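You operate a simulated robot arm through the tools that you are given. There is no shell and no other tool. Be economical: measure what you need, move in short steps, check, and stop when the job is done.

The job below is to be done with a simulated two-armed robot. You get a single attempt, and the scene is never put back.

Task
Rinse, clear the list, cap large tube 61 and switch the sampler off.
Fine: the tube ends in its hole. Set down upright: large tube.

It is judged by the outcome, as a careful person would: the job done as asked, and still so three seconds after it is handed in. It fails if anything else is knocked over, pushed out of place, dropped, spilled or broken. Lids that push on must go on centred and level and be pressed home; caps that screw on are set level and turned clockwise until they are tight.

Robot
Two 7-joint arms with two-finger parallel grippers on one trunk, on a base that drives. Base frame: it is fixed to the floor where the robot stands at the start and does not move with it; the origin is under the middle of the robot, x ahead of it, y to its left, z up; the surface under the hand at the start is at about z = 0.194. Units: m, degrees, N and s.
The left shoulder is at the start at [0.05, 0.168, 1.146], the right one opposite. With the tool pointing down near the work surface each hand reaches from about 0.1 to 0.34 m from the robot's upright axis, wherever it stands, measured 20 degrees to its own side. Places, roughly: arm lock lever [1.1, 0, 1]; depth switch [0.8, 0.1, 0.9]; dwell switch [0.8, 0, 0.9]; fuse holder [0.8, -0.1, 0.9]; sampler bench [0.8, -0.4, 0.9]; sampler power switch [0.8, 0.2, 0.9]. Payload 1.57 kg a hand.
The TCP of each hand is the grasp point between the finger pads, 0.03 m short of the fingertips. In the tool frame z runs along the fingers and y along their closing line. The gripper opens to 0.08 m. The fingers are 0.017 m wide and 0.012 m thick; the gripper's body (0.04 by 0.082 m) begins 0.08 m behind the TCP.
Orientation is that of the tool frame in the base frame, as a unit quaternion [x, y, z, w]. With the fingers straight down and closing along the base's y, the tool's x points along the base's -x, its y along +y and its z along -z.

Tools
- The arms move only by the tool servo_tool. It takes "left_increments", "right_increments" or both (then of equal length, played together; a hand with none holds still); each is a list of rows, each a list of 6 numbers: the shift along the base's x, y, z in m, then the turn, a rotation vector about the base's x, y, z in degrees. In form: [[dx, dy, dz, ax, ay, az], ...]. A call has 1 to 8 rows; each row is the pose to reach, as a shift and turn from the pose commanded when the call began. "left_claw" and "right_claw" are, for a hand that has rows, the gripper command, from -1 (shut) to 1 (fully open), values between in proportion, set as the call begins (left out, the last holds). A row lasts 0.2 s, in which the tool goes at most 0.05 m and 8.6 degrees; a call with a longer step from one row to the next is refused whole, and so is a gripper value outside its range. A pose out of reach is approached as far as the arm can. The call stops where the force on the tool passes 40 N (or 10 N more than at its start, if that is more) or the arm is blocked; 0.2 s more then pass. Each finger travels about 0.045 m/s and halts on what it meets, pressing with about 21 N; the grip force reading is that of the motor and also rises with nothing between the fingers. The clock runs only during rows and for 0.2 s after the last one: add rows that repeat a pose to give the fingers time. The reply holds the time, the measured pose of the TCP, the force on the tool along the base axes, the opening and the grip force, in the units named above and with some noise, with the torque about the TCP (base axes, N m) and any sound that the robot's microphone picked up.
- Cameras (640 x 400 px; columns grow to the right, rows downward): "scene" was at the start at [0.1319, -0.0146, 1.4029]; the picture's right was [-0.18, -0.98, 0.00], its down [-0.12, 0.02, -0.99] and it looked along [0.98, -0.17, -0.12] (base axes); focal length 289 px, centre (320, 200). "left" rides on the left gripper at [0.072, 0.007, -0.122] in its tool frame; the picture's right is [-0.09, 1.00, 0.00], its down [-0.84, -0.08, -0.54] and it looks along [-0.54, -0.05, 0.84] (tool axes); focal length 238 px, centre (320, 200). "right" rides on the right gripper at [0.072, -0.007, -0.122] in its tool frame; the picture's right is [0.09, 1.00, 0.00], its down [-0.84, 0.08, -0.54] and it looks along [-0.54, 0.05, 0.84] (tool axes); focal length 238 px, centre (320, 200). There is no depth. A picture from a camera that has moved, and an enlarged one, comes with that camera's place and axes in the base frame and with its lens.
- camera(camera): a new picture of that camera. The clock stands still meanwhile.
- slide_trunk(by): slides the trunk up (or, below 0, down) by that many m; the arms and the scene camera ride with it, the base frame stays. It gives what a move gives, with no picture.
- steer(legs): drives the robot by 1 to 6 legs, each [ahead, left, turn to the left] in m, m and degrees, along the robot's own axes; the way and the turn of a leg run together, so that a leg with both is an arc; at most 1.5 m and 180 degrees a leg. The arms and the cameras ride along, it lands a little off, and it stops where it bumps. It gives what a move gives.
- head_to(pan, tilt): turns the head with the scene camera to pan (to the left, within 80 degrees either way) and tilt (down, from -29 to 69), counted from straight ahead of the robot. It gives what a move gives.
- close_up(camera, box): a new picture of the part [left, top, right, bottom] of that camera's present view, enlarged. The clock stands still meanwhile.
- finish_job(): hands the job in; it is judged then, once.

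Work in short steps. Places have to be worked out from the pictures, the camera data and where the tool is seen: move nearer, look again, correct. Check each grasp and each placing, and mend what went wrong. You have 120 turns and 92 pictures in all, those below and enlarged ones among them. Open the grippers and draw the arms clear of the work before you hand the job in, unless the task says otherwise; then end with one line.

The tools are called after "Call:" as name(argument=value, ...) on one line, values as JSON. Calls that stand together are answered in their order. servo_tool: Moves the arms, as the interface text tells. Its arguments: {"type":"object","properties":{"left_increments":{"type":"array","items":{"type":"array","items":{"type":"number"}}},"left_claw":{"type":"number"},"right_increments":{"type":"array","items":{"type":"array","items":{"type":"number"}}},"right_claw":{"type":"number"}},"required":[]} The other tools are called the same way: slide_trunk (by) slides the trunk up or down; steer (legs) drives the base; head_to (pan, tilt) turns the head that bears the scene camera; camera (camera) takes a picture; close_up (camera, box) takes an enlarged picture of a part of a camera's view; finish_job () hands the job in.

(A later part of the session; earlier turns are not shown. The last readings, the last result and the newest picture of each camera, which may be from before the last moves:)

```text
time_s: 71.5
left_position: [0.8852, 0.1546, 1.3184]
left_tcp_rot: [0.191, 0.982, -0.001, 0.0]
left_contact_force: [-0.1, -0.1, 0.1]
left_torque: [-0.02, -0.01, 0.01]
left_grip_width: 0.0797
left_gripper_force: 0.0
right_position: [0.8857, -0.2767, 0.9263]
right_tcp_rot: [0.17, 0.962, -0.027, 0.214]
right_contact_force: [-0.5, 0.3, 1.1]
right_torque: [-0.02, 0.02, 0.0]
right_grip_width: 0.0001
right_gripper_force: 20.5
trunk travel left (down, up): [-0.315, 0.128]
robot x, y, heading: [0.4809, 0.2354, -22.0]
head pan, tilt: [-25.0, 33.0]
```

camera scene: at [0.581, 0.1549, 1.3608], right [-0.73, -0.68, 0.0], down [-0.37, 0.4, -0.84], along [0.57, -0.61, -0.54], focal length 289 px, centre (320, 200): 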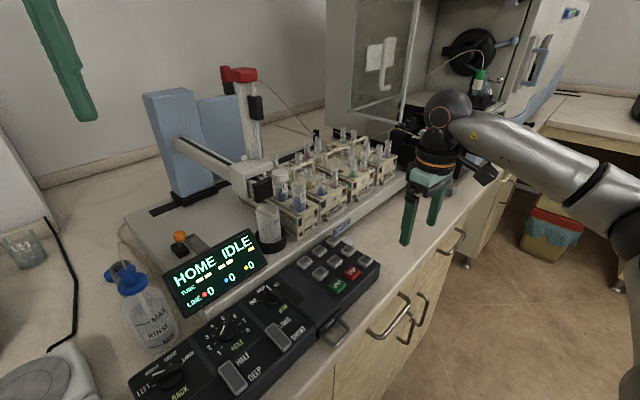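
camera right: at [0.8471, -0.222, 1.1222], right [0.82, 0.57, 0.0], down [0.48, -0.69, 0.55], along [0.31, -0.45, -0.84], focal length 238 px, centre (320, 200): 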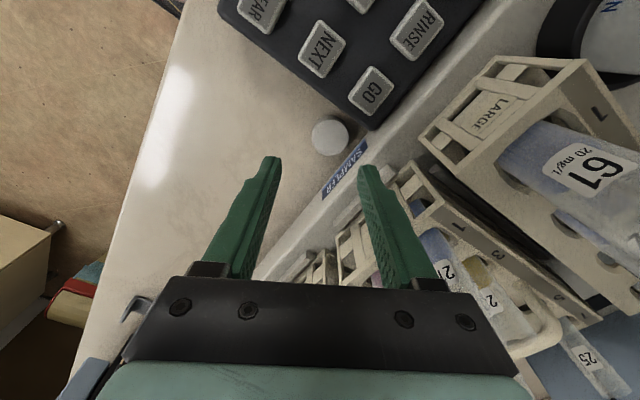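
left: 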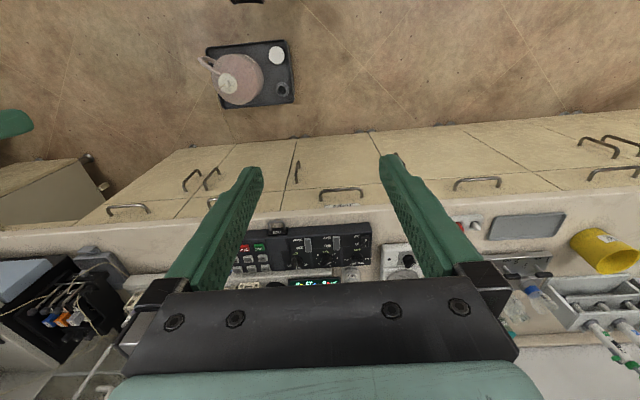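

Cap top is lower than I assumed (≈0.895), which explains the poor first grip: only the rounded top edge was held. I press on a bit more.

Call:
servo_tool(right_increments=[[0, 0, -0.002, 0, 0, 0], [0, 0, -0.004, 0, 0, 0]])

```text
time_s: 72.2
left_position: [0.8843, 0.1551, 1.3193]
left_tcp_rot: [0.191, 0.982, -0.001, 0.0]
left_contact_force: [-1.3, -0.3, 0.0]
left_torque: [0.01, 0.03, -0.04]
left_grip_width: 0.0801
left_gripper_force: 0.0
right_position: [0.8848, -0.2751, 0.9255]
right_tcp_rot: [0.17, 0.961, -0.028, 0.218]
right_contact_force: [-2.9, -0.3, 12.6]
right_torque: [-0.08, 0.04, -0.02]
right_grip_width: 0.0002
right_gripper_force: 21.3
trunk travel left (down, up): [-0.315, 0.128]
robot x, y, heading: [0.4831, 0.2363, -22.1]
head pan, tilt: [-25.0, 33.0]
```

Firm contact at 12.6 N. Now I drag the cap back and to the right.

Call:
servo_tool(right_increments=[[-0.01, -0.006, 0, 0, 0, 0], [-0.02, -0.012, 0, 0, 0, 0], [-0.03, -0.018, 0, 0, 0, 0], [-0.04, -0.024, 0, 0, 0, 0], [-0.05, -0.03, 0, 0, 0, 0], [-0.06, -0.036, 0, 0, 0, 0]])

Call:
close_up(camera="right", box=[220, 60, 420, 210])

```text
time_s: 73.5
left_position: [0.8851, 0.1537, 1.319]
left_tcp_rot: [0.191, 0.982, -0.001, 0.0]
left_contact_force: [0.2, 0.4, 0.1]
left_torque: [0.0, 0.02, -0.02]
left_grip_width: 0.0798
left_gripper_force: 0.1
right_position: [0.8234, -0.3114, 0.9214]
right_tcp_rot: [0.169, 0.962, -0.027, 0.213]
right_contact_force: [-0.9, 0.4, -0.2]
right_torque: [-0.01, -0.01, 0.01]
right_grip_width: 0.0
right_gripper_force: 20.6
trunk travel left (down, up): [-0.315, 0.128]
robot x, y, heading: [0.4812, 0.2372, -22.1]
head pan, tilt: [-25.0, 33.0]
```

```text
2.67 times, centred on (320, 135) of right
camera zoom: at [0.7133, -0.2794, 1.0026], right [0.26, 0.97, -0.02], down [0.52, -0.12, 0.84], along [0.81, -0.23, -0.53], focal length 636 px, centre (320, 373)
```

zoom: 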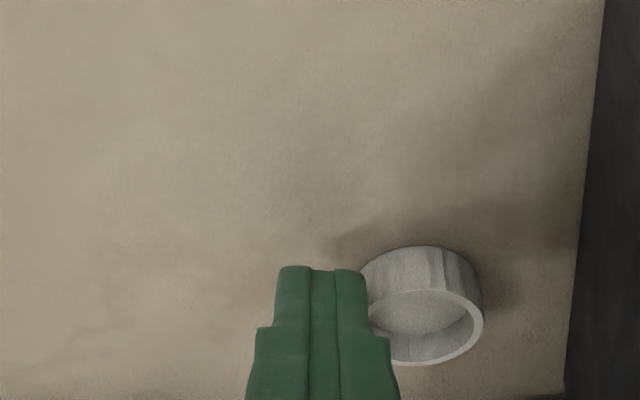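

The cap came out of the corner but tipped over in the process; it seems to lie open side up now. I raise the hand and look closely.

Call:
servo_tool(right_increments=[[-0.01, 0.0, 0.03, 2.7, 7.5, 0], [-0.02, 0.0, 0.06, 5.4, 15, 0], [-0.02, 0.0, 0.09, 8.1, 22.5, 0]], right_claw=0.4)

Call:
close_up(camera="right", box=[240, 100, 440, 250])

```text
time_s: 74.3
left_position: [0.8847, 0.1554, 1.3168]
left_tcp_rot: [0.191, 0.982, -0.001, 0.0]
left_contact_force: [0.2, -0.8, 0.5]
left_torque: [0.02, -0.04, 0.02]
left_grip_width: 0.08
left_gripper_force: 0.2
right_position: [0.8052, -0.3091, 1.0124]
right_tcp_rot: [0.175, 0.984, 0.009, 0.008]
right_contact_force: [-0.9, 0.1, 0.1]
right_torque: [0.02, 0.0, -0.02]
right_grip_width: 0.0563
right_gripper_force: 0.0
trunk travel left (down, up): [-0.315, 0.128]
robot x, y, heading: [0.4855, 0.2338, -22.1]
head pan, tilt: [-25.0, 33.0]
```

```text
2.67 times, centred on (340, 175) of right
camera zoom: at [0.7345, -0.2935, 1.1337], right [0.26, 0.97, 0.02], down [0.8, -0.22, 0.56], along [0.54, -0.13, -0.83], focal length 636 px, centre (267, 267)
```

zoom: 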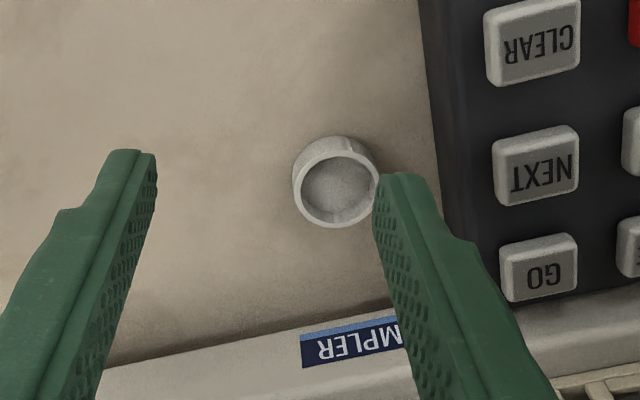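

It is upside down (hollow up). To flip it I'd grip it with the tool horizontal at the bench edge and roll 180°, so I first test how far the wrist rolls clockwise in free air.

Call:
servo_tool(right_increments=[[-0.01, 0.01, 0.03, 0, 0, -8], [-0.02, 0.02, 0.06, 0, 0, -16], [-0.03, 0.03, 0.09, 0, 0, -24], [-0.04, 0.03, 0.1, 0, 0, -32], [-0.04, 0.03, 0.1, 0, 0, -40], [-0.04, 0.03, 0.1, 0, 0, -48], [-0.04, 0.03, 0.1, 0, 0, -56], [-0.04, 0.03, 0.1, 0, 0, -64]])

Call:
servo_tool(right_increments=[[0, 0, 0, 0, 0, -8], [0, 0, 0, 0, 0, -16], [0, 0, 0, 0, 0, -24], [0, 0, 0, 0, 0, -32], [0, 0, 0, 0, 0, -40], [0, 0, 0, 0, 0, -48], [0, 0, 0, 0, 0, -56], [0, 0, 0, 0, 0, -64]])

```text
time_s: 76.2
left_position: [0.885, 0.1538, 1.3191]
left_tcp_rot: [0.191, 0.982, -0.001, -0.001]
left_contact_force: [-0.5, 0.8, -0.1]
left_torque: [0.02, -0.03, -0.01]
left_grip_width: 0.0801
left_gripper_force: 0.1
right_position: [0.7641, -0.2814, 1.1105]
right_tcp_rot: [0.673, 0.74, -0.001, 0.012]
right_contact_force: [0.0, 0.5, -0.1]
right_torque: [0.03, 0.01, -0.01]
right_grip_width: 0.0561
right_gripper_force: 0.0
trunk travel left (down, up): [-0.315, 0.128]
robot x, y, heading: [0.4795, 0.2316, -22.0]
head pan, tilt: [-25.0, 33.0]
```

```text
time_s: 78.0
left_position: [0.8864, 0.1553, 1.3183]
left_tcp_rot: [0.19, 0.982, -0.001, 0.0]
left_contact_force: [-0.3, 0.1, -0.3]
left_torque: [-0.01, 0.02, -0.02]
left_grip_width: 0.0801
left_gripper_force: 0.1
right_position: [0.7662, -0.2805, 1.112]
right_tcp_rot: [0.962, 0.271, -0.006, 0.011]
right_contact_force: [-0.6, -0.3, 0.2]
right_torque: [-0.02, 0.02, -0.01]
right_grip_width: 0.0559
right_gripper_force: 0.1
trunk travel left (down, up): [-0.315, 0.128]
robot x, y, heading: [0.4817, 0.2353, -22.2]
head pan, tilt: [-25.0, 33.0]
```

Clockwise roll is generous (-148° so far, no limit). I continue to about -200°.

Call:
servo_tool(right_increments=[[0, 0, 0, 0, 0, -8], [0, 0, 0, 0, 0, -16], [0, 0, 0, 0, 0, -24], [0, 0, 0, 0, 0, -32], [0, 0, 0, 0, 0, -40], [0, 0, 0, 0, 0, -48], [0, 0, 0, 0, 0, -54]])

```text
time_s: 79.5
left_position: [0.8854, 0.1533, 1.3192]
left_tcp_rot: [0.191, 0.982, -0.002, -0.001]
left_contact_force: [0.5, 0.4, 0.0]
left_torque: [0.01, 0.03, -0.01]
left_grip_width: 0.0799
left_gripper_force: 0.1
right_position: [0.7631, -0.2807, 1.1121]
right_tcp_rot: [0.981, -0.195, -0.011, 0.007]
right_contact_force: [0.2, -0.2, 0.8]
right_torque: [0.01, 0.0, 0.01]
right_grip_width: 0.0561
right_gripper_force: 0.0
trunk travel left (down, up): [-0.315, 0.128]
robot x, y, heading: [0.4807, 0.234, -22.0]
head pan, tilt: [-25.0, 33.0]
```

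Full 180° of roll is available. Plan: carry the cap to the bench edge, grip it there with a horizontal tool, roll 180°, and set it on the tube. First I roll the hand back.

Call:
servo_tool(right_increments=[[0, 0, 0, 0, 0, 8.5], [0, 0, 0, 0, 0, 17], [0, 0, 0, 0, 0, 25.5], [0, 0, 0, 0, 0, 34], [0, 0, 0, 0, 0, 42.5], [0, 0, 0, 0, 0, 51], [0, 0, 0, 0, 0, 59.5], [0, 0, 0, 0, 0, 68]])

Call:
servo_tool(right_increments=[[0, 0, 0, 0, 0, 8.5], [0, 0, 0, 0, 0, 17], [0, 0, 0, 0, 0, 25.5], [0, 0, 0, 0, 0, 34], [0, 0, 0, 0, 0, 42.5], [0, 0, 0, 0, 0, 51], [0, 0, 0, 0, 0, 59.5], [0, 0, 0, 0, 0, 68]])

Call:
servo_tool(right_increments=[[0.01, 0, -0.01, 0, 0, 8.5], [0.03, 0, -0.02, 0, 0, 17], [0.05, 0, -0.04, 0, 0, 25.5], [0.07, -0.005, -0.07, 0, 0, 34], [0.09, -0.01, -0.1, 0, 0, 42], [0.093, -0.011, -0.13, 0, 0, 43], [0.093, -0.011, -0.15, 0, 0, 43]])

Call:
close_up(camera="right", box=[220, 80, 420, 230])

```text
time_s: 81.3
left_position: [0.8856, 0.1547, 1.3175]
left_tcp_rot: [0.191, 0.982, -0.002, 0.0]
left_contact_force: [0.1, 0.2, 0.8]
left_torque: [-0.02, 0.02, 0.0]
left_grip_width: 0.0798
left_gripper_force: 0.2
right_position: [0.7657, -0.2825, 1.1127]
right_tcp_rot: [0.921, 0.39, -0.005, 0.012]
right_contact_force: [0.2, 0.8, 0.0]
right_torque: [-0.01, 0.02, -0.04]
right_grip_width: 0.056
right_gripper_force: 0.1
trunk travel left (down, up): [-0.315, 0.128]
robot x, y, heading: [0.4806, 0.2345, -21.8]
head pan, tilt: [-25.0, 33.0]
```

```text
time_s: 83.2
left_position: [0.8855, 0.1547, 1.3185]
left_tcp_rot: [0.191, 0.982, 0.0, 0.0]
left_contact_force: [-0.5, 0.4, 0.6]
left_torque: [0.0, 0.02, 0.03]
left_grip_width: 0.0797
left_gripper_force: 0.1
right_position: [0.7649, -0.2807, 1.1131]
right_tcp_rot: [0.545, 0.838, 0.004, 0.012]
right_contact_force: [-0.5, 0.4, -0.8]
right_torque: [-0.02, -0.01, -0.03]
right_grip_width: 0.0559
right_gripper_force: 0.0
trunk travel left (down, up): [-0.315, 0.128]
robot x, y, heading: [0.4855, 0.2324, -22.1]
head pan, tilt: [-25.0, 33.0]
```

```text
time_s: 84.8
left_position: [0.8858, 0.1539, 1.3182]
left_tcp_rot: [0.192, 0.981, 0.0, 0.0]
left_contact_force: [-0.1, 0.0, -0.7]
left_torque: [0.02, 0.01, 0.03]
left_grip_width: 0.08
left_gripper_force: 0.0
right_position: [0.8572, -0.2923, 0.9615]
right_tcp_rot: [0.201, 0.98, 0.007, 0.01]
right_contact_force: [0.8, -0.8, 0.5]
right_torque: [-0.02, 0.0, 0.01]
right_grip_width: 0.0562
right_gripper_force: 0.1
trunk travel left (down, up): [-0.315, 0.128]
robot x, y, heading: [0.4797, 0.2331, -22.0]
head pan, tilt: [-25.0, 33.0]
```

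```text
2.67 times, centred on (320, 155) of right
camera zoom: at [0.7864, -0.2717, 1.0824], right [0.31, 0.95, 0.02], down [0.79, -0.26, 0.56], along [0.53, -0.16, -0.83], focal length 636 px, centre (320, 320)
```

zoom: 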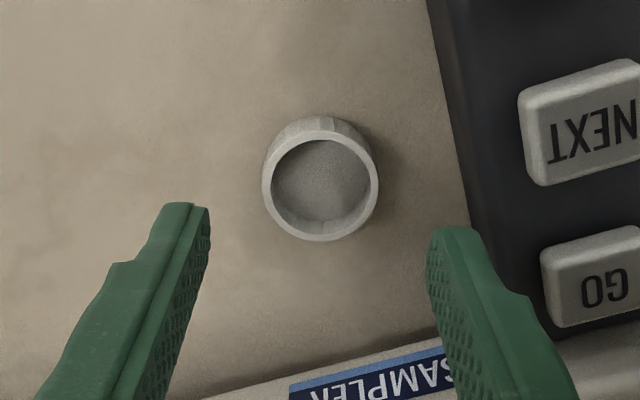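

The cap rim is centred at (0.860, -0.293), almost under the TCP. I lower so that the tips are near the bench, then grip.

Call:
servo_tool(right_increments=[[0.003, -0.001, -0.03, 0, 0, 0], [0.003, -0.001, -0.045, 0, 0, 0], [0.003, -0.001, -0.05, 0, 0, 0]])

Call:
servo_tool(right_increments=[[0, 0, 0, 0, 0, 0], [0, 0, 0, 0, 0, 0], [0, 0, 0, 0, 0, 0], [0, 0, 0, 0, 0, 0]], right_claw=-0.2)

```text
time_s: 85.5
left_position: [0.8859, 0.1553, 1.3176]
left_tcp_rot: [0.19, 0.982, -0.001, -0.001]
left_contact_force: [-0.8, -0.4, 0.0]
left_torque: [0.01, 0.01, 0.0]
left_grip_width: 0.0801
left_gripper_force: 0.1
right_position: [0.8592, -0.2933, 0.9119]
right_tcp_rot: [0.202, 0.979, 0.007, 0.01]
right_contact_force: [-0.4, 0.8, 0.0]
right_torque: [0.0, -0.01, 0.05]
right_grip_width: 0.056
right_gripper_force: 0.1
trunk travel left (down, up): [-0.315, 0.128]
robot x, y, heading: [0.4808, 0.2347, -22.0]
head pan, tilt: [-25.0, 33.0]
```

```text
time_s: 86.5
left_position: [0.8854, 0.1535, 1.3177]
left_tcp_rot: [0.19, 0.982, -0.001, -0.001]
left_contact_force: [-0.1, 0.3, 0.4]
left_torque: [0.03, 0.02, 0.0]
left_grip_width: 0.0799
left_gripper_force: 0.0
right_position: [0.86, -0.2927, 0.9122]
right_tcp_rot: [0.201, 0.979, 0.008, 0.01]
right_contact_force: [0.1, 0.2, 0.0]
right_torque: [0.02, 0.01, -0.04]
right_grip_width: 0.0334
right_gripper_force: 21.2
trunk travel left (down, up): [-0.315, 0.128]
robot x, y, heading: [0.4834, 0.2327, -22.0]
head pan, tilt: [-25.0, 33.0]
```

Solid grip at 33.4 mm this time. I carry the cap to near the bench edge at about (0.785, -0.335) and set it down.

Call:
servo_tool(right_increments=[[0, 0, 0.02, 0, 0, 0], [-0.025, -0.014, 0.025, 0, 0, 0], [-0.05, -0.028, 0.025, 0, 0, 0], [-0.075, -0.042, 0.02, 0, 0, 0], [-0.075, -0.042, 0.006, 0, 0, 0], [-0.075, -0.042, 0.001, 0, 0, 0]])

Call:
servo_tool(right_increments=[[0, 0, 0, 0, 0, 0], [0, 0, 0, 0, 0, 0], [0, 0, 0.01, 0, 0, 0], [0, 0, 0.05, 0, 0, 0]], right_claw=0.4)

Call:
camera(camera="right")

```text
time_s: 88.0
left_position: [0.8853, 0.1554, 1.3183]
left_tcp_rot: [0.191, 0.982, -0.001, -0.001]
left_contact_force: [-0.2, 0.0, -0.5]
left_torque: [-0.02, 0.02, 0.0]
left_grip_width: 0.08
left_gripper_force: 0.0
right_position: [0.7844, -0.3356, 0.9135]
right_tcp_rot: [0.201, 0.979, 0.008, 0.011]
right_contact_force: [-0.8, -0.9, -0.2]
right_torque: [0.0, 0.01, -0.02]
right_grip_width: 0.0335
right_gripper_force: 21.2
trunk travel left (down, up): [-0.315, 0.128]
robot x, y, heading: [0.4827, 0.235, -21.9]
head pan, tilt: [-25.0, 33.0]
```

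```text
time_s: 89.0
left_position: [0.8852, 0.1555, 1.3184]
left_tcp_rot: [0.191, 0.982, -0.001, -0.001]
left_contact_force: [0.3, -0.5, 0.2]
left_torque: [0.03, 0.03, 0.0]
left_grip_width: 0.08
left_gripper_force: 0.0
right_position: [0.785, -0.3365, 0.9645]
right_tcp_rot: [0.202, 0.979, 0.007, 0.011]
right_contact_force: [0.8, -0.4, -0.6]
right_torque: [0.0, -0.03, 0.0]
right_grip_width: 0.0561
right_gripper_force: 0.0
trunk travel left (down, up): [-0.315, 0.128]
robot x, y, heading: [0.4813, 0.233, -22.1]
head pan, tilt: [-25.0, 33.0]
```

```text
29 pictures are left
camera right: at [0.7149, -0.3142, 1.0848], right [0.31, 0.95, 0.02], down [0.79, -0.26, 0.56], along [0.53, -0.16, -0.83], focal length 238 px, centre (320, 200)
```

right: 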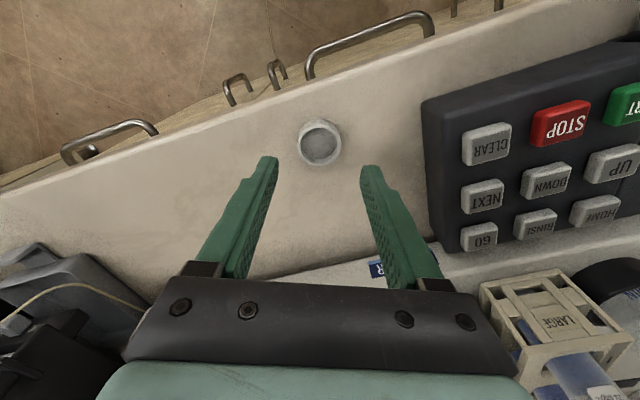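

The cap stands at (0.785, -0.336), about 4 cm from the bench edge. Now I draw back, pitch the tool forward to nearly horizontal in free air.

Call:
servo_tool(right_increments=[[-0.02, 0.008, 0.03, -3.37, -7.8, 0], [-0.04, 0.016, 0.05, -6.7, -15.6, 0], [-0.06, 0.024, 0.07, -10.1, -23.4, 0], [-0.07, 0.028, 0.08, -13.5, -31.2, 0], [-0.08, 0.032, 0.09, -16.8, -39, 0], [-0.085, 0.034, 0.1, -20.2, -46.8, 0], [-0.09, 0.036, 0.1, -23.6, -54.6, 0], [-0.09, 0.036, 0.1, -27, -62.4, 0]])

Call:
servo_tool(right_increments=[[-0.01, 0.004, 0, -3.37, -7.8, 0], [-0.02, 0.008, 0, -6.7, -15.6, 0], [-0.02, 0.008, 0, -6.7, -15.6, 0]])

Call:
camera(camera="right")

```text
time_s: 90.8
left_position: [0.8844, 0.1552, 1.318]
left_tcp_rot: [0.191, 0.982, 0.0, 0.0]
left_contact_force: [-0.5, -0.8, -0.6]
left_torque: [-0.05, -0.02, 0.01]
left_grip_width: 0.0799
left_gripper_force: 0.1
right_position: [0.6955, -0.299, 1.064]
right_tcp_rot: [0.161, 0.808, -0.107, 0.557]
right_contact_force: [-0.6, 0.1, -0.1]
right_torque: [-0.02, -0.02, 0.03]
right_grip_width: 0.0559
right_gripper_force: 0.1
trunk travel left (down, up): [-0.315, 0.128]
robot x, y, heading: [0.4825, 0.2327, -22.2]
head pan, tilt: [-25.0, 33.0]
```

```text
time_s: 91.5
left_position: [0.8845, 0.1545, 1.3189]
left_tcp_rot: [0.191, 0.982, 0.0, -0.001]
left_contact_force: [-0.1, -1.0, 0.3]
left_torque: [0.01, -0.01, 0.01]
left_grip_width: 0.0802
left_gripper_force: 0.1
right_position: [0.6765, -0.2907, 1.0632]
right_tcp_rot: [0.141, 0.717, -0.132, 0.669]
right_contact_force: [0.0, 1.0, -0.2]
right_torque: [0.02, -0.01, 0.0]
right_grip_width: 0.056
right_gripper_force: 0.1
trunk travel left (down, up): [-0.315, 0.128]
robot x, y, heading: [0.482, 0.2347, -22.1]
head pan, tilt: [-25.0, 33.0]
```

```text
28 pictures are left
camera right: at [0.5571, -0.2492, 1.0005], right [0.37, 0.92, -0.09], down [-0.42, 0.26, 0.87], along [0.83, -0.29, 0.48], focal length 238 px, centre (320, 200)
```

right: 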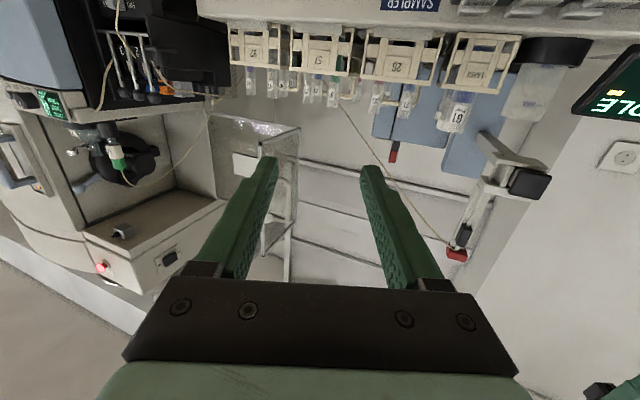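

The tool is level horizontally and in line with the cap. I lower it in front of the bench edge to cap height, then check with the scene camera before sliding forward.

Call:
servo_tool(right_increments=[[0, 0, -0.04, 0, 0, 0], [0, 0, -0.08, 0, 0, 0], [0, 0, -0.12, 0, 0, 0], [0, 0, -0.15, 0, 0, 0], [0, 0, -0.17, 0, 0, 0]])

Call:
head_to(pan=-40, tilt=50)

Call:
camera(camera="scene")

```text
time_s: 92.8
left_position: [0.8856, 0.1544, 1.3178]
left_tcp_rot: [0.191, 0.982, -0.001, 0.0]
left_contact_force: [0.1, -0.4, 0.5]
left_torque: [0.0, 0.02, -0.03]
left_grip_width: 0.0799
left_gripper_force: 0.0
right_position: [0.6471, -0.2953, 0.9313]
right_tcp_rot: [0.14, 0.718, -0.131, 0.669]
right_contact_force: [0.2, -0.2, -0.4]
right_torque: [0.01, -0.01, 0.0]
right_grip_width: 0.0558
right_gripper_force: 0.1
right hand out of reach, approached as far as the arm can: row 3, 4, 5
trunk travel left (down, up): [-0.315, 0.128]
robot x, y, heading: [0.4806, 0.2375, -22.0]
head pan, tilt: [-25.0, 33.0]
```

```text
time_s: 93.5
left_position: [0.8858, 0.155, 1.3178]
left_tcp_rot: [0.191, 0.982, -0.001, -0.001]
left_contact_force: [-0.2, 0.0, 0.2]
left_torque: [-0.02, -0.04, 0.01]
left_grip_width: 0.0801
left_gripper_force: 0.1
right_position: [0.6476, -0.2961, 0.9307]
right_tcp_rot: [0.141, 0.718, -0.131, 0.669]
right_contact_force: [0.6, -0.5, 0.3]
right_torque: [0.01, -0.01, 0.0]
right_grip_width: 0.0559
right_gripper_force: 0.1
trunk travel left (down, up): [-0.315, 0.128]
robot x, y, heading: [0.4818, 0.234, -22.2]
head pan, tilt: [-40.0, 50.0]
```

```text
27 pictures are left
camera scene: at [0.5564, 0.1518, 1.336], right [-0.88, -0.47, 0.0], down [-0.36, 0.68, -0.64], along [0.3, -0.57, -0.77], focal length 289 px, centre (320, 200)
```

scene: 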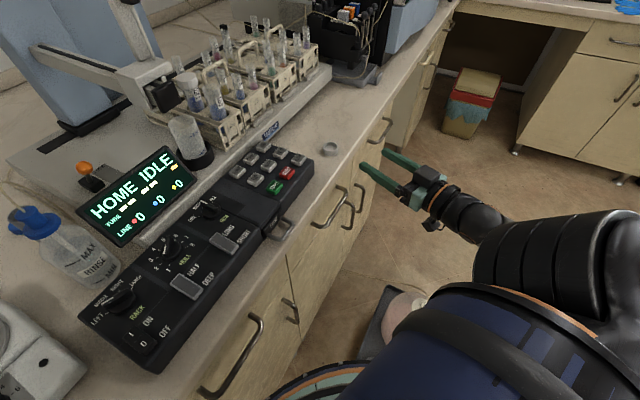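

The arm is at its low limit here, so I raise the hand a little and lower the trunk by 0.1 m instead, which brings the hand to the right height.

Call:
servo_tool(right_increments=[[0.01, 0, 0.03, 0, 0, 0], [0.015, 0.003, 0.06, 0, 0, 0]])

Call:
slide_trunk(by=-0.1)

```text
time_s: 94.2
left_position: [0.8861, 0.1546, 1.3186]
left_tcp_rot: [0.191, 0.982, 0.0, 0.0]
left_contact_force: [0.3, -0.1, -1.3]
left_torque: [-0.01, -0.01, 0.0]
left_grip_width: 0.0801
left_gripper_force: 0.1
right_position: [0.6612, -0.2908, 0.9906]
right_tcp_rot: [0.143, 0.718, -0.132, 0.668]
right_contact_force: [0.0, 0.2, 0.5]
right_torque: [-0.02, 0.01, -0.01]
right_grip_width: 0.0561
right_gripper_force: 0.0
trunk travel left (down, up): [-0.315, 0.128]
robot x, y, heading: [0.4802, 0.2357, -22.0]
head pan, tilt: [-40.0, 50.0]
```

```text
time_s: 95.5
left_position: [0.8842, 0.1546, 1.218]
left_tcp_rot: [0.191, 0.982, -0.001, 0.0]
left_contact_force: [-0.2, 0.5, -0.2]
left_torque: [0.0, 0.03, -0.01]
left_grip_width: 0.0803
left_gripper_force: 0.1
right_position: [0.6628, -0.2925, 0.8907]
right_tcp_rot: [0.142, 0.718, -0.132, 0.668]
right_contact_force: [0.6, -0.4, -0.4]
right_torque: [-0.01, 0.0, 0.01]
right_grip_width: 0.056
right_gripper_force: 0.0
trunk travel left (down, up): [-0.215, 0.228]
robot x, y, heading: [0.4824, 0.234, -22.3]
head pan, tilt: [-40.0, 50.0]
```

Height is right. I align laterally with the cap and advance halfway, then check.

Call:
servo_tool(right_increments=[[0.0, 0.006, 0.003, 0, 0, 0], [0.03, -0.006, 0.003, 0, 0, 0], [0.055, -0.017, 0.003, 0, 0, 0]])

Call:
close_up(camera="scene", box=[300, 70, 460, 190])

```text
time_s: 96.3
left_position: [0.8853, 0.1541, 1.2183]
left_tcp_rot: [0.191, 0.982, -0.001, 0.0]
left_contact_force: [0.3, 0.3, 0.6]
left_torque: [-0.01, 0.01, 0.04]
left_grip_width: 0.0801
left_gripper_force: 0.0
right_position: [0.7141, -0.3101, 0.8971]
right_tcp_rot: [0.142, 0.718, -0.132, 0.668]
right_contact_force: [-0.1, -0.3, 0.2]
right_torque: [0.01, 0.01, 0.0]
right_grip_width: 0.0561
right_gripper_force: 0.1
right hand out of reach, approached as far as the arm can: row 3
trunk travel left (down, up): [-0.215, 0.228]
robot x, y, heading: [0.4855, 0.2327, -22.1]
head pan, tilt: [-40.0, 50.0]
```

```text
3.33 times, centred on (380, 130) of scene
camera zoom: at [0.5564, 0.1518, 1.236], right [-0.88, -0.47, 0.0], down [-0.36, 0.68, -0.64], along [0.3, -0.57, -0.77], focal length 962 px, centre (120, 433)
```

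zoom: 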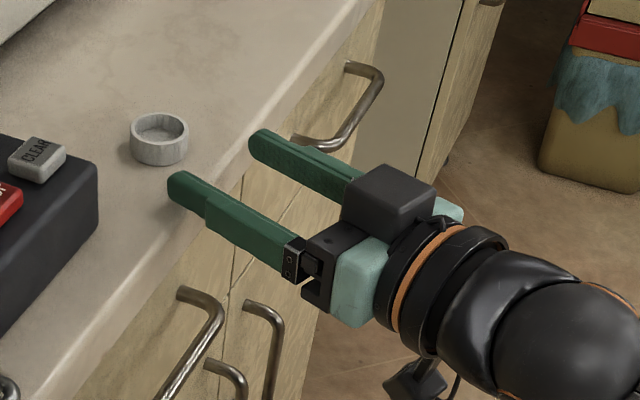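

The forward motion stalls at a joint limit here; a lower trunk should ease the wrist. I raise the hand 0.1 m and lower the trunk by the same, then advance.

Call:
servo_tool(right_increments=[[-0.005, 0.002, 0.035, 0, 0, 0], [-0.005, 0.002, 0.07, 0, 0, 0], [0, 0, 0.1, 0, 0, 0], [0.0, 0.0, 0.1, 0, 0, 0]])

Call:
slide_trunk(by=-0.1)

Call:
servo_tool(right_increments=[[0.005, -0.002, 0.0, 0, 0, 0], [0.01, -0.004, 0.0, 0, 0, 0]])

```text
time_s: 97.3
left_position: [0.8862, 0.1525, 1.2192]
left_tcp_rot: [0.191, 0.982, -0.002, -0.001]
left_contact_force: [0.4, 0.9, -0.4]
left_torque: [0.01, 0.01, -0.03]
left_grip_width: 0.0801
left_gripper_force: 0.2
right_position: [0.7127, -0.3103, 0.996]
right_tcp_rot: [0.142, 0.718, -0.132, 0.668]
right_contact_force: [1.3, 0.1, 0.2]
right_torque: [-0.01, -0.01, 0.02]
right_grip_width: 0.056
right_gripper_force: 0.1
trunk travel left (down, up): [-0.215, 0.228]
robot x, y, heading: [0.4839, 0.2333, -22.1]
head pan, tilt: [-40.0, 50.0]
```

```text
time_s: 98.6
left_position: [0.8848, 0.1549, 1.1181]
left_tcp_rot: [0.191, 0.982, -0.002, 0.0]
left_contact_force: [-0.2, -0.9, -0.2]
left_torque: [0.0, 0.01, 0.0]
left_grip_width: 0.08
left_gripper_force: 0.0
right_position: [0.7139, -0.3102, 0.8952]
right_tcp_rot: [0.142, 0.718, -0.132, 0.668]
right_contact_force: [-0.3, -0.2, -0.3]
right_torque: [0.05, -0.02, 0.02]
right_grip_width: 0.056
right_gripper_force: 0.1
trunk travel left (down, up): [-0.115, 0.328]
robot x, y, heading: [0.4809, 0.2291, -22.2]
head pan, tilt: [-40.0, 50.0]
```

```text
time_s: 99.2
left_position: [0.8845, 0.1546, 1.1172]
left_tcp_rot: [0.191, 0.982, -0.002, -0.001]
left_contact_force: [0.5, -0.7, 0.2]
left_torque: [0.0, -0.01, 0.02]
left_grip_width: 0.0802
left_gripper_force: 0.0
right_position: [0.7241, -0.3132, 0.8958]
right_tcp_rot: [0.141, 0.718, -0.131, 0.668]
right_contact_force: [0.9, 0.6, -0.6]
right_torque: [0.02, 0.0, 0.06]
right_grip_width: 0.0557
right_gripper_force: 0.0
trunk travel left (down, up): [-0.115, 0.328]
robot x, y, heading: [0.485, 0.2299, -22.1]
head pan, tilt: [-40.0, 50.0]
```

Reach is good now. I slide forward so the cap sits between the pads, then check the picture.

Call:
servo_tool(right_increments=[[0.018, -0.006, -0.002, 0, 0, 0], [0.036, -0.013, -0.004, 0, 0, 0], [0.052, -0.019, -0.004, 0, 0, 0]])

Call:
close_up(camera="scene", box=[310, 50, 430, 140])

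```text
time_s: 100.0
left_position: [0.8858, 0.1556, 1.1182]
left_tcp_rot: [0.191, 0.982, -0.001, 0.0]
left_contact_force: [0.0, 0.1, 0.2]
left_torque: [0.02, 0.0, 0.03]
left_grip_width: 0.08
left_gripper_force: 0.1
right_position: [0.7744, -0.3339, 0.8927]
right_tcp_rot: [0.141, 0.718, -0.132, 0.669]
right_contact_force: [0.1, -0.2, -0.3]
right_torque: [-0.01, 0.0, 0.0]
right_grip_width: 0.0558
right_gripper_force: 0.0
trunk travel left (down, up): [-0.115, 0.328]
robot x, y, heading: [0.4811, 0.2353, -22.0]
head pan, tilt: [-40.0, 50.0]
```

```text
4.44 times, centred on (370, 95) of scene
camera zoom: at [0.5564, 0.1518, 1.136], right [-0.88, -0.47, 0.0], down [-0.36, 0.68, -0.64], along [0.3, -0.57, -0.77], focal length 1283 px, centre (98, 667)
```

zoom: 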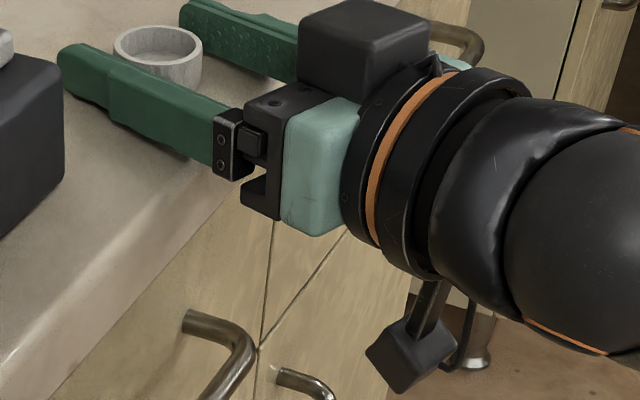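

The cap sits between the pads about 2 cm from the tips. I close, then lift slightly.

Call:
servo_tool(right_increments=[[0, 0, 0, 0, 0, 0], [0, 0, 0, 0, 0, 0], [0, 0, 0, 0, 0, 0], [0, 0, 0, 0, 0, 0]], right_claw=-0.2)

Call:
servo_tool(right_increments=[[0, 0, 0.01, 0, 0, 0], [0, 0, 0.04, 0, 0, 0], [-0.02, 0.01, 0.08, 0, 0, 0], [-0.04, 0.02, 0.12, 0, 0, 0], [-0.05, 0.03, 0.16, 0, 0, 0]])

Call:
camera(camera="scene")

```text
time_s: 101.0
left_position: [0.8851, 0.1546, 1.1184]
left_tcp_rot: [0.191, 0.982, -0.001, -0.001]
left_contact_force: [-0.4, -0.5, 0.0]
left_torque: [0.02, -0.02, 0.01]
left_grip_width: 0.0802
left_gripper_force: 0.1
right_position: [0.7751, -0.3336, 0.8914]
right_tcp_rot: [0.141, 0.718, -0.131, 0.668]
right_contact_force: [0.8, -0.5, 1.3]
right_torque: [0.0, -0.03, -0.02]
right_grip_width: 0.0337
right_gripper_force: 21.0
trunk travel left (down, up): [-0.115, 0.328]
robot x, y, heading: [0.4831, 0.2323, -22.1]
head pan, tilt: [-40.0, 50.0]
```

```text
time_s: 102.2
left_position: [0.8857, 0.1546, 1.1181]
left_tcp_rot: [0.19, 0.982, 0.0, 0.0]
left_contact_force: [0.6, -0.1, 0.2]
left_torque: [-0.01, 0.03, -0.04]
left_grip_width: 0.0801
left_gripper_force: 0.0
right_position: [0.725, -0.3029, 1.0523]
right_tcp_rot: [0.141, 0.72, -0.131, 0.667]
right_contact_force: [-0.1, 0.4, 0.1]
right_torque: [0.02, -0.02, -0.02]
right_grip_width: 0.0335
right_gripper_force: 21.1
trunk travel left (down, up): [-0.115, 0.328]
robot x, y, heading: [0.4799, 0.232, -22.1]
head pan, tilt: [-40.0, 50.0]
```

```text
24 pictures are left
camera scene: at [0.5564, 0.1519, 1.1359], right [-0.88, -0.47, 0.0], down [-0.36, 0.68, -0.64], along [0.3, -0.57, -0.77], focal length 289 px, centre (320, 200)
```

scene: 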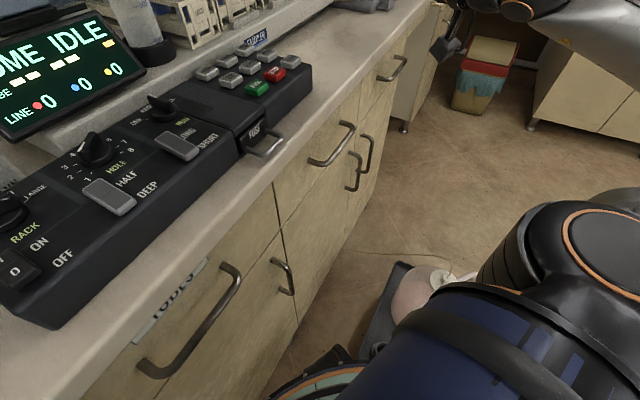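

The cap is held (33.5 mm). Now I roll the hand 180° about its own axis in three stages.

Call:
servo_tool(right_increments=[[0, 0, 0, 7.84, -3.21, -0.58], [0, 0, 0, 15.67, -6.43, -1.16], [0, 0, 0, 23.5, -9.64, -1.73], [0, 0, 0, 31.3, -12.85, -2.31], [0, 0, 0, 39.2, -16.07, -2.89], [0, 0, 0, 47.0, -19.3, -3.47], [0, 0, 0, 54.9, -22.5, -4.05], [0, 0, 0, 62.7, -25.7, -4.62]])

Call:
servo_tool(right_increments=[[0, 0, 0, 7.84, -3.21, -0.58], [0, 0, 0, 15.67, -6.43, -1.16], [0, 0, 0, 23.5, -9.64, -1.73], [0, 0, 0, 31.3, -12.85, -2.31], [0, 0, 0, 39.2, -16.07, -2.89], [0, 0, 0, 47.0, -19.3, -3.47], [0, 0, 0, 54.9, -22.5, -4.05], [0, 0, 0, 62.7, -25.7, -4.62]])

Call:
servo_tool(right_increments=[[0, 0, 0, 7.84, -3.21, -0.58], [0, 0, 0, 15.67, -6.43, -1.16], [0, 0, 0, 23.5, -9.64, -1.73], [0, 0, 0, 31.3, -12.85, -2.31], [0, 0, 0, 39.2, -16.07, -2.89], [0, 0, 0, 40.57, -16.63, -3.0], [0, 0, 0, 40.57, -16.63, -3.0]])

```text
time_s: 104.0
left_position: [0.8849, 0.1546, 1.118]
left_tcp_rot: [0.19, 0.982, -0.001, 0.0]
left_contact_force: [0.4, -0.1, 0.7]
left_torque: [-0.01, 0.0, -0.03]
left_grip_width: 0.0802
left_gripper_force: 0.2
right_position: [0.7249, -0.3043, 1.0511]
right_tcp_rot: [0.519, 0.516, 0.267, 0.627]
right_contact_force: [0.1, -0.4, -0.3]
right_torque: [0.02, 0.0, -0.03]
right_grip_width: 0.0336
right_gripper_force: 20.8
trunk travel left (down, up): [-0.115, 0.328]
robot x, y, heading: [0.4832, 0.2326, -22.1]
head pan, tilt: [-40.0, 50.0]
```

```text
time_s: 105.8
left_position: [0.8859, 0.1548, 1.1186]
left_tcp_rot: [0.19, 0.982, -0.002, -0.001]
left_contact_force: [-0.6, -1.2, 0.2]
left_torque: [-0.02, -0.04, 0.03]
left_grip_width: 0.0801
left_gripper_force: 0.2
right_position: [0.7256, -0.3039, 1.0523]
right_tcp_rot: [0.717, 0.139, 0.572, 0.373]
right_contact_force: [-0.1, 0.6, 0.1]
right_torque: [0.04, -0.02, -0.01]
right_grip_width: 0.0333
right_gripper_force: 20.6
trunk travel left (down, up): [-0.115, 0.328]
robot x, y, heading: [0.4809, 0.2368, -21.7]
head pan, tilt: [-40.0, 50.0]
```

```text
time_s: 107.4
left_position: [0.8861, 0.1556, 1.119]
left_tcp_rot: [0.19, 0.982, -0.001, 0.0]
left_contact_force: [0.3, -0.2, 0.5]
left_torque: [0.02, 0.0, -0.01]
left_grip_width: 0.0799
left_gripper_force: 0.2
right_position: [0.7245, -0.3034, 1.0517]
right_tcp_rot: [0.716, -0.141, 0.671, 0.134]
right_contact_force: [-0.3, 0.5, -0.7]
right_torque: [0.03, 0.02, -0.03]
right_grip_width: 0.0333
right_gripper_force: 21.1
trunk travel left (down, up): [-0.115, 0.328]
robot x, y, heading: [0.4813, 0.2338, -22.1]
head pan, tilt: [-40.0, 50.0]
```

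The roll is complete; the cap should now be top up. I raise the trunk, pitch the tool 7.7° up to level the cap, and look through the hand camera, which is on top now.

Call:
slide_trunk(by=0.1)

Call:
servo_tool(right_increments=[[0.0, 0.03, 0.0, -2.93, -7.11, 0], [0.03, 0.06, 0.0, -2.93, -7.11, 0], [0.06, 0.09, 0.0, -2.93, -7.11, 0], [0.09, 0.12, 0.0, -2.93, -7.11, 0], [0.12, 0.14, 0.0, -2.93, -7.11, 0], [0.142, 0.147, 0, -2.93, -7.11, 0]])

Call:
camera(camera="right")

Call:
head_to(pan=-20, tilt=22)

Call:
camera(camera="scene")

```text
time_s: 108.7
left_position: [0.886, 0.1549, 1.2182]
left_tcp_rot: [0.19, 0.982, -0.001, 0.0]
left_contact_force: [-0.1, 0.0, 0.1]
left_torque: [-0.01, -0.02, 0.02]
left_grip_width: 0.08
left_gripper_force: 0.1
right_position: [0.7246, -0.3033, 1.1512]
right_tcp_rot: [0.717, -0.139, 0.67, 0.132]
right_contact_force: [0.4, 0.0, 0.0]
right_torque: [0.01, 0.0, -0.01]
right_grip_width: 0.0328
right_gripper_force: 20.5
trunk travel left (down, up): [-0.215, 0.228]
robot x, y, heading: [0.484, 0.2313, -21.9]
head pan, tilt: [-40.0, 50.0]
```

```text
time_s: 110.1
left_position: [0.8853, 0.1538, 1.2177]
left_tcp_rot: [0.19, 0.982, -0.001, -0.001]
left_contact_force: [0.1, 0.2, 0.1]
left_torque: [0.01, 0.01, 0.02]
left_grip_width: 0.0801
left_gripper_force: 0.1
right_position: [0.8665, -0.156, 1.1523]
right_tcp_rot: [0.67, -0.13, 0.717, 0.142]
right_contact_force: [-0.9, 0.0, -0.5]
right_torque: [0.0, 0.01, -0.04]
right_grip_width: 0.0331
right_gripper_force: 20.8
trunk travel left (down, up): [-0.215, 0.228]
robot x, y, heading: [0.4805, 0.2284, -22.5]
head pan, tilt: [-40.0, 50.0]
```

```text
23 pictures are left
camera right: at [0.7539, -0.1011, 1.2154], right [-0.38, -0.92, 0.1], down [-0.48, 0.11, -0.87], along [0.79, -0.38, -0.48], focal length 238 px, centre (320, 200)
```

right: 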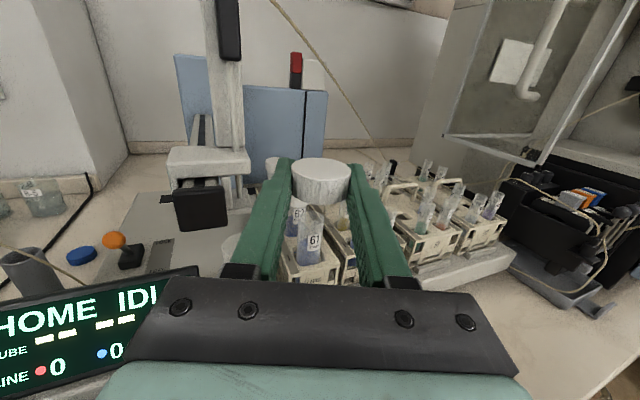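

```text
time_s: 111.1
left_position: [0.8851, 0.1548, 1.2185]
left_tcp_rot: [0.191, 0.982, -0.001, 0.0]
left_contact_force: [-0.2, 0.0, -0.1]
left_torque: [0.0, -0.01, -0.01]
left_grip_width: 0.0798
left_gripper_force: 0.0
right_position: [0.8672, -0.1562, 1.1511]
right_tcp_rot: [0.67, -0.131, 0.717, 0.143]
right_contact_force: [-0.2, 0.6, 0.1]
right_torque: [-0.01, 0.01, 0.03]
right_grip_width: 0.0334
right_gripper_force: 21.1
trunk travel left (down, up): [-0.215, 0.228]
robot x, y, heading: [0.4864, 0.2311, -22.0]
head pan, tilt: [-20.0, 22.0]
```

```text
22 pictures are left
camera scene: at [0.5892, 0.1576, 1.2782], right [-0.67, -0.74, 0.0], down [-0.28, 0.25, -0.93], along [0.69, -0.62, -0.38], focal length 289 px, centre (320, 200)
```

scene: 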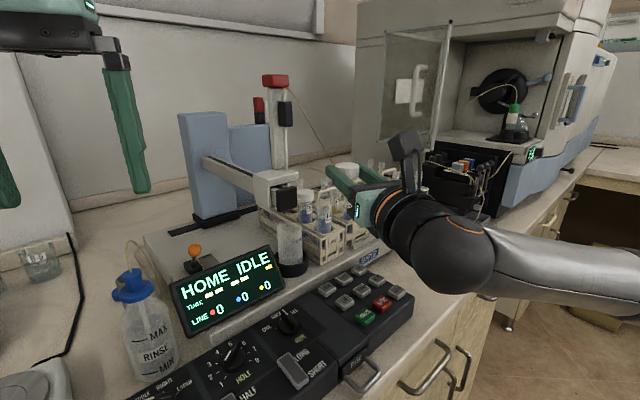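

The cap is top up and level at the fingertips. I advance over tube 61 with the cap's rim still ~4 cm above the mouth and check alignment.

Call:
servo_tool(right_increments=[[0.03, -0.012, -0.01, 0, 0, 0], [0.06, -0.025, -0.02, 0, 0, 0], [0.091, -0.038, -0.03, 0, 0, 0], [0.091, -0.038, -0.035, 0, 0, 0]])

Call:
close_up(camera="right", box=[240, 120, 400, 240])

Call:
close_up(camera="scene", box=[270, 130, 390, 230])

```text
time_s: 112.1
left_position: [0.8858, 0.1541, 1.2187]
left_tcp_rot: [0.191, 0.982, 0.0, 0.0]
left_contact_force: [-0.1, 0.4, 0.2]
left_torque: [0.03, -0.01, 0.02]
left_grip_width: 0.0798
left_gripper_force: 0.0
right_position: [0.9144, -0.1892, 1.1543]
right_tcp_rot: [0.674, -0.131, 0.714, 0.141]
right_contact_force: [-0.3, -0.7, 0.3]
right_torque: [0.01, -0.04, -0.01]
right_grip_width: 0.0332
right_gripper_force: 20.3
right hand out of reach, approached as far as the arm can: row 1, 2, 3, 4
trunk travel left (down, up): [-0.215, 0.228]
robot x, y, heading: [0.4829, 0.2335, -22.1]
head pan, tilt: [-20.0, 22.0]
```

```text
3.33 times, centred on (320, 180) of right
camera zoom: at [0.8011, -0.1349, 1.2194], right [-0.38, -0.92, 0.1], down [-0.48, 0.11, -0.87], along [0.79, -0.38, -0.49], focal length 794 px, centre (320, 267)
```

zoom: 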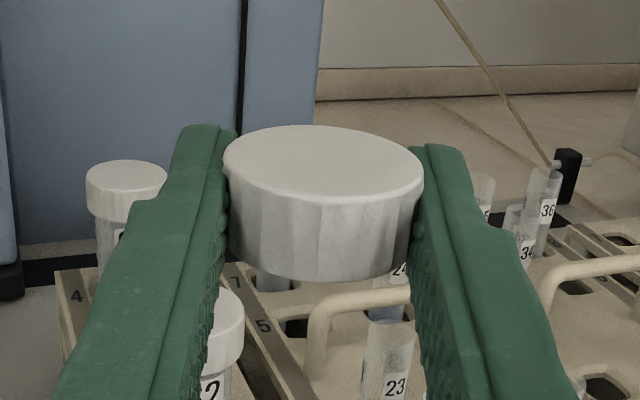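

```text
4.00 times, centred on (330, 180) of scene
camera zoom: at [0.5895, 0.1581, 1.2783], right [-0.67, -0.74, 0.0], down [-0.28, 0.25, -0.93], along [0.69, -0.62, -0.37], focal length 1155 px, centre (280, 280)
```

zoom: 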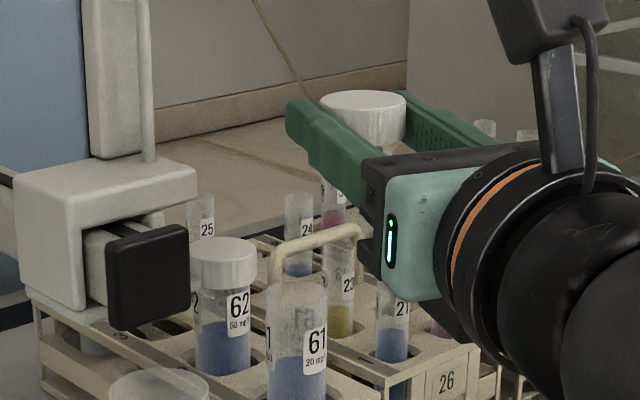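

The arm stalls again 4 cm short; raising the trunk (hand lower relative to the shoulder) should help. I back off slightly, raise the trunk 0.1 m and go down and forward again.

Call:
servo_tool(right_increments=[[-0.02, 0.01, 0, 0, 0, 0], [-0.045, 0.03, 0, 0, 0, 0]])

Call:
slide_trunk(by=0.1)

Call:
servo_tool(right_increments=[[0, 0, -0.04, 0, 0, 0], [0, 0, -0.08, 0, 0, 0], [0.0, 0, -0.12, 0, 0, 0], [0.03, -0.012, -0.125, 0, 0, 0], [0.06, -0.025, -0.13, 0, 0, 0], [0.09, -0.036, -0.13, 0, 0, 0]])

```text
time_s: 112.7
left_position: [0.8855, 0.1548, 1.2185]
left_tcp_rot: [0.19, 0.982, 0.0, -0.001]
left_contact_force: [0.1, 0.5, 0.1]
left_torque: [0.0, -0.03, 0.01]
left_grip_width: 0.0801
left_gripper_force: 0.1
right_position: [0.8678, -0.1592, 1.154]
right_tcp_rot: [0.669, -0.13, 0.717, 0.143]
right_contact_force: [-0.1, -0.9, -0.6]
right_torque: [-0.01, 0.02, -0.01]
right_grip_width: 0.0331
right_gripper_force: 21.0
trunk travel left (down, up): [-0.215, 0.228]
robot x, y, heading: [0.4813, 0.2348, -22.3]
head pan, tilt: [-20.0, 22.0]
```

```text
time_s: 114.0
left_position: [0.8856, 0.1542, 1.3175]
left_tcp_rot: [0.191, 0.982, -0.001, 0.0]
left_contact_force: [-0.2, -0.5, 0.2]
left_torque: [-0.03, 0.02, 0.01]
left_grip_width: 0.0801
left_gripper_force: 0.0
right_position: [0.8683, -0.1595, 1.2549]
right_tcp_rot: [0.669, -0.131, 0.717, 0.143]
right_contact_force: [0.4, -0.3, 0.3]
right_torque: [-0.01, 0.03, 0.0]
right_grip_width: 0.0332
right_gripper_force: 20.7
trunk travel left (down, up): [-0.315, 0.128]
robot x, y, heading: [0.4846, 0.2307, -22.2]
head pan, tilt: [-20.0, 22.0]
```

```text
time_s: 115.4
left_position: [0.8861, 0.1541, 1.3186]
left_tcp_rot: [0.191, 0.982, 0.0, 0.0]
left_contact_force: [0.7, -0.1, -0.3]
left_torque: [-0.01, 0.0, 0.01]
left_grip_width: 0.0799
left_gripper_force: 0.1
right_position: [0.8693, -0.1596, 1.2446]
right_tcp_rot: [0.669, -0.131, 0.717, 0.143]
right_contact_force: [0.8, -0.2, -0.5]
right_torque: [0.03, 0.01, 0.01]
right_grip_width: 0.0329
right_gripper_force: 20.6
right hand out of reach, approached as far as the arm can: row 1, 2, 3, 4, 5, 6
trunk travel left (down, up): [-0.315, 0.128]
robot x, y, heading: [0.4804, 0.2332, -22.1]
head pan, tilt: [-20.0, 22.0]
```

The arm is against a joint limit in this posture. I test whether yawing the tool to the right frees downward motion.

Call:
servo_tool(right_increments=[[0, 0, 0, 0, 0, -8], [0, 0, 0, 0, 0, -16], [0, 0, -0.03, 0, 0, -16], [0, 0, -0.06, 0, 0, -16]])

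```text
time_s: 116.4
left_position: [0.8864, 0.1557, 1.3175]
left_tcp_rot: [0.191, 0.982, 0.0, -0.001]
left_contact_force: [-0.2, 0.6, 0.6]
left_torque: [-0.01, -0.01, -0.02]
left_grip_width: 0.0799
left_gripper_force: 0.0
right_position: [0.8701, -0.1613, 1.1866]
right_tcp_rot: [0.645, -0.223, 0.69, 0.241]
right_contact_force: [0.3, 0.5, 0.2]
right_torque: [-0.04, -0.03, 0.0]
right_grip_width: 0.0333
right_gripper_force: 21.0
trunk travel left (down, up): [-0.315, 0.128]
robot x, y, heading: [0.4848, 0.2318, -21.7]
head pan, tilt: [-20.0, 22.0]
```

That frees the arm, but the approach would bring the gripper close to the sampler's head. Safer: set the cap on the bench (now top up) and pick it vertically as planned. I move the hand back over the bench edge, and raise the left hand because the trunk has to go down.

Call:
servo_tool(right_increments=[[-0.03, -0.025, 0, 0, 0, 0], [-0.06, -0.05, 0, 0, 0, 0], [-0.09, -0.08, 0, 0, 0, 0], [-0.12, -0.11, 0, 0, 0, 0], [-0.145, -0.13, 0, 0, 0, 0], [-0.15, -0.13, 0, 0, 0, 0]], left_increments=[[-0.01, 0.01, 0.03, 0, 0, 0], [-0.02, 0.02, 0.06, 0, 0, 0], [-0.03, 0.03, 0.09, 0, 0, 0], [-0.04, 0.04, 0.12, 0, 0, 0], [-0.06, 0.05, 0.14, 0, 0, 0], [-0.08, 0.05, 0.16, 0, 0, 0]])

Call:
slide_trunk(by=-0.22)

```text
time_s: 117.8
left_position: [0.8166, 0.2108, 1.3603]
left_tcp_rot: [0.191, 0.982, -0.002, 0.001]
left_contact_force: [-0.3, 0.0, -0.2]
left_torque: [-0.02, -0.01, -0.01]
left_grip_width: 0.0799
left_gripper_force: 0.0
left hand out of reach, approached as far as the arm can: row 1, 2, 3, 4, 5, 6
right_position: [0.7318, -0.3028, 1.1958]
right_tcp_rot: [0.651, -0.22, 0.686, 0.237]
right_contact_force: [-0.3, -0.8, 0.1]
right_torque: [-0.05, 0.02, 0.0]
right_grip_width: 0.0331
right_gripper_force: 21.0
right hand out of reach, approached as far as the arm can: row 2, 3, 4, 5, 6
trunk travel left (down, up): [-0.315, 0.128]
robot x, y, heading: [0.4805, 0.2369, -22.1]
head pan, tilt: [-20.0, 22.0]
```

```text
time_s: 120.1
left_position: [0.816, 0.2098, 1.1403]
left_tcp_rot: [0.191, 0.982, -0.001, 0.001]
left_contact_force: [1.2, 0.9, 0.2]
left_torque: [0.03, 0.02, 0.0]
left_grip_width: 0.0799
left_gripper_force: 0.1
right_position: [0.7302, -0.3049, 0.9752]
right_tcp_rot: [0.652, -0.221, 0.686, 0.236]
right_contact_force: [0.2, 0.8, 0.0]
right_torque: [-0.03, 0.03, 0.0]
right_grip_width: 0.0331
right_gripper_force: 21.3
trunk travel left (down, up): [-0.095, 0.348]
robot x, y, heading: [0.4816, 0.2336, -22.2]
head pan, tilt: [-20.0, 22.0]
```

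I now lower the cap onto the bench near the edge, watching for contact force.

Call:
servo_tool(right_increments=[[0.016, -0.012, -0.02, 0, 0, 0], [0.034, -0.025, -0.04, 0, 0, 0], [0.034, -0.025, -0.06, 0, 0, 0], [0.034, -0.025, -0.075, 0, 0, 0]])

Call:
head_to(pan=-42, tilt=35)

Call:
camera(camera="scene")

```text
time_s: 121.1
left_position: [0.816, 0.211, 1.139]
left_tcp_rot: [0.191, 0.982, -0.002, 0.0]
left_contact_force: [-0.7, 0.5, -0.3]
left_torque: [-0.01, -0.02, 0.03]
left_grip_width: 0.0799
left_gripper_force: 0.1
right_position: [0.719, -0.339, 0.9142]
right_tcp_rot: [0.652, -0.221, 0.686, 0.237]
right_contact_force: [0.0, 0.9, 0.1]
right_torque: [-0.01, 0.01, -0.02]
right_grip_width: 0.0334
right_gripper_force: 21.3
right hand out of reach, approached as far as the arm can: row 1, 2, 3, 4
trunk travel left (down, up): [-0.095, 0.348]
robot x, y, heading: [0.4833, 0.2298, -22.2]
head pan, tilt: [-20.0, 22.0]
```

```text
time_s: 122.0
left_position: [0.817, 0.2113, 1.1393]
left_tcp_rot: [0.191, 0.982, 0.0, 0.001]
left_contact_force: [0.5, 0.1, 0.5]
left_torque: [-0.01, 0.03, -0.02]
left_grip_width: 0.0801
left_gripper_force: 0.0
right_position: [0.7203, -0.3386, 0.9152]
right_tcp_rot: [0.651, -0.221, 0.687, 0.236]
right_contact_force: [0.6, -0.6, 0.3]
right_torque: [0.0, 0.0, 0.01]
right_grip_width: 0.0329
right_gripper_force: 21.3
trunk travel left (down, up): [-0.095, 0.348]
robot x, y, heading: [0.4822, 0.2316, -22.1]
head pan, tilt: [-42.0, 35.0]
```

```text
19 pictures are left
camera scene: at [0.5589, 0.1407, 1.1377], right [-0.9, -0.44, 0.0], down [-0.25, 0.52, -0.82], along [0.36, -0.74, -0.57], focal length 289 px, centre (320, 200)
```

scene: 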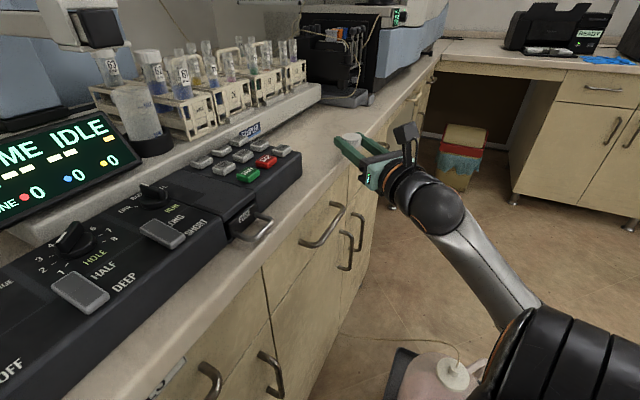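

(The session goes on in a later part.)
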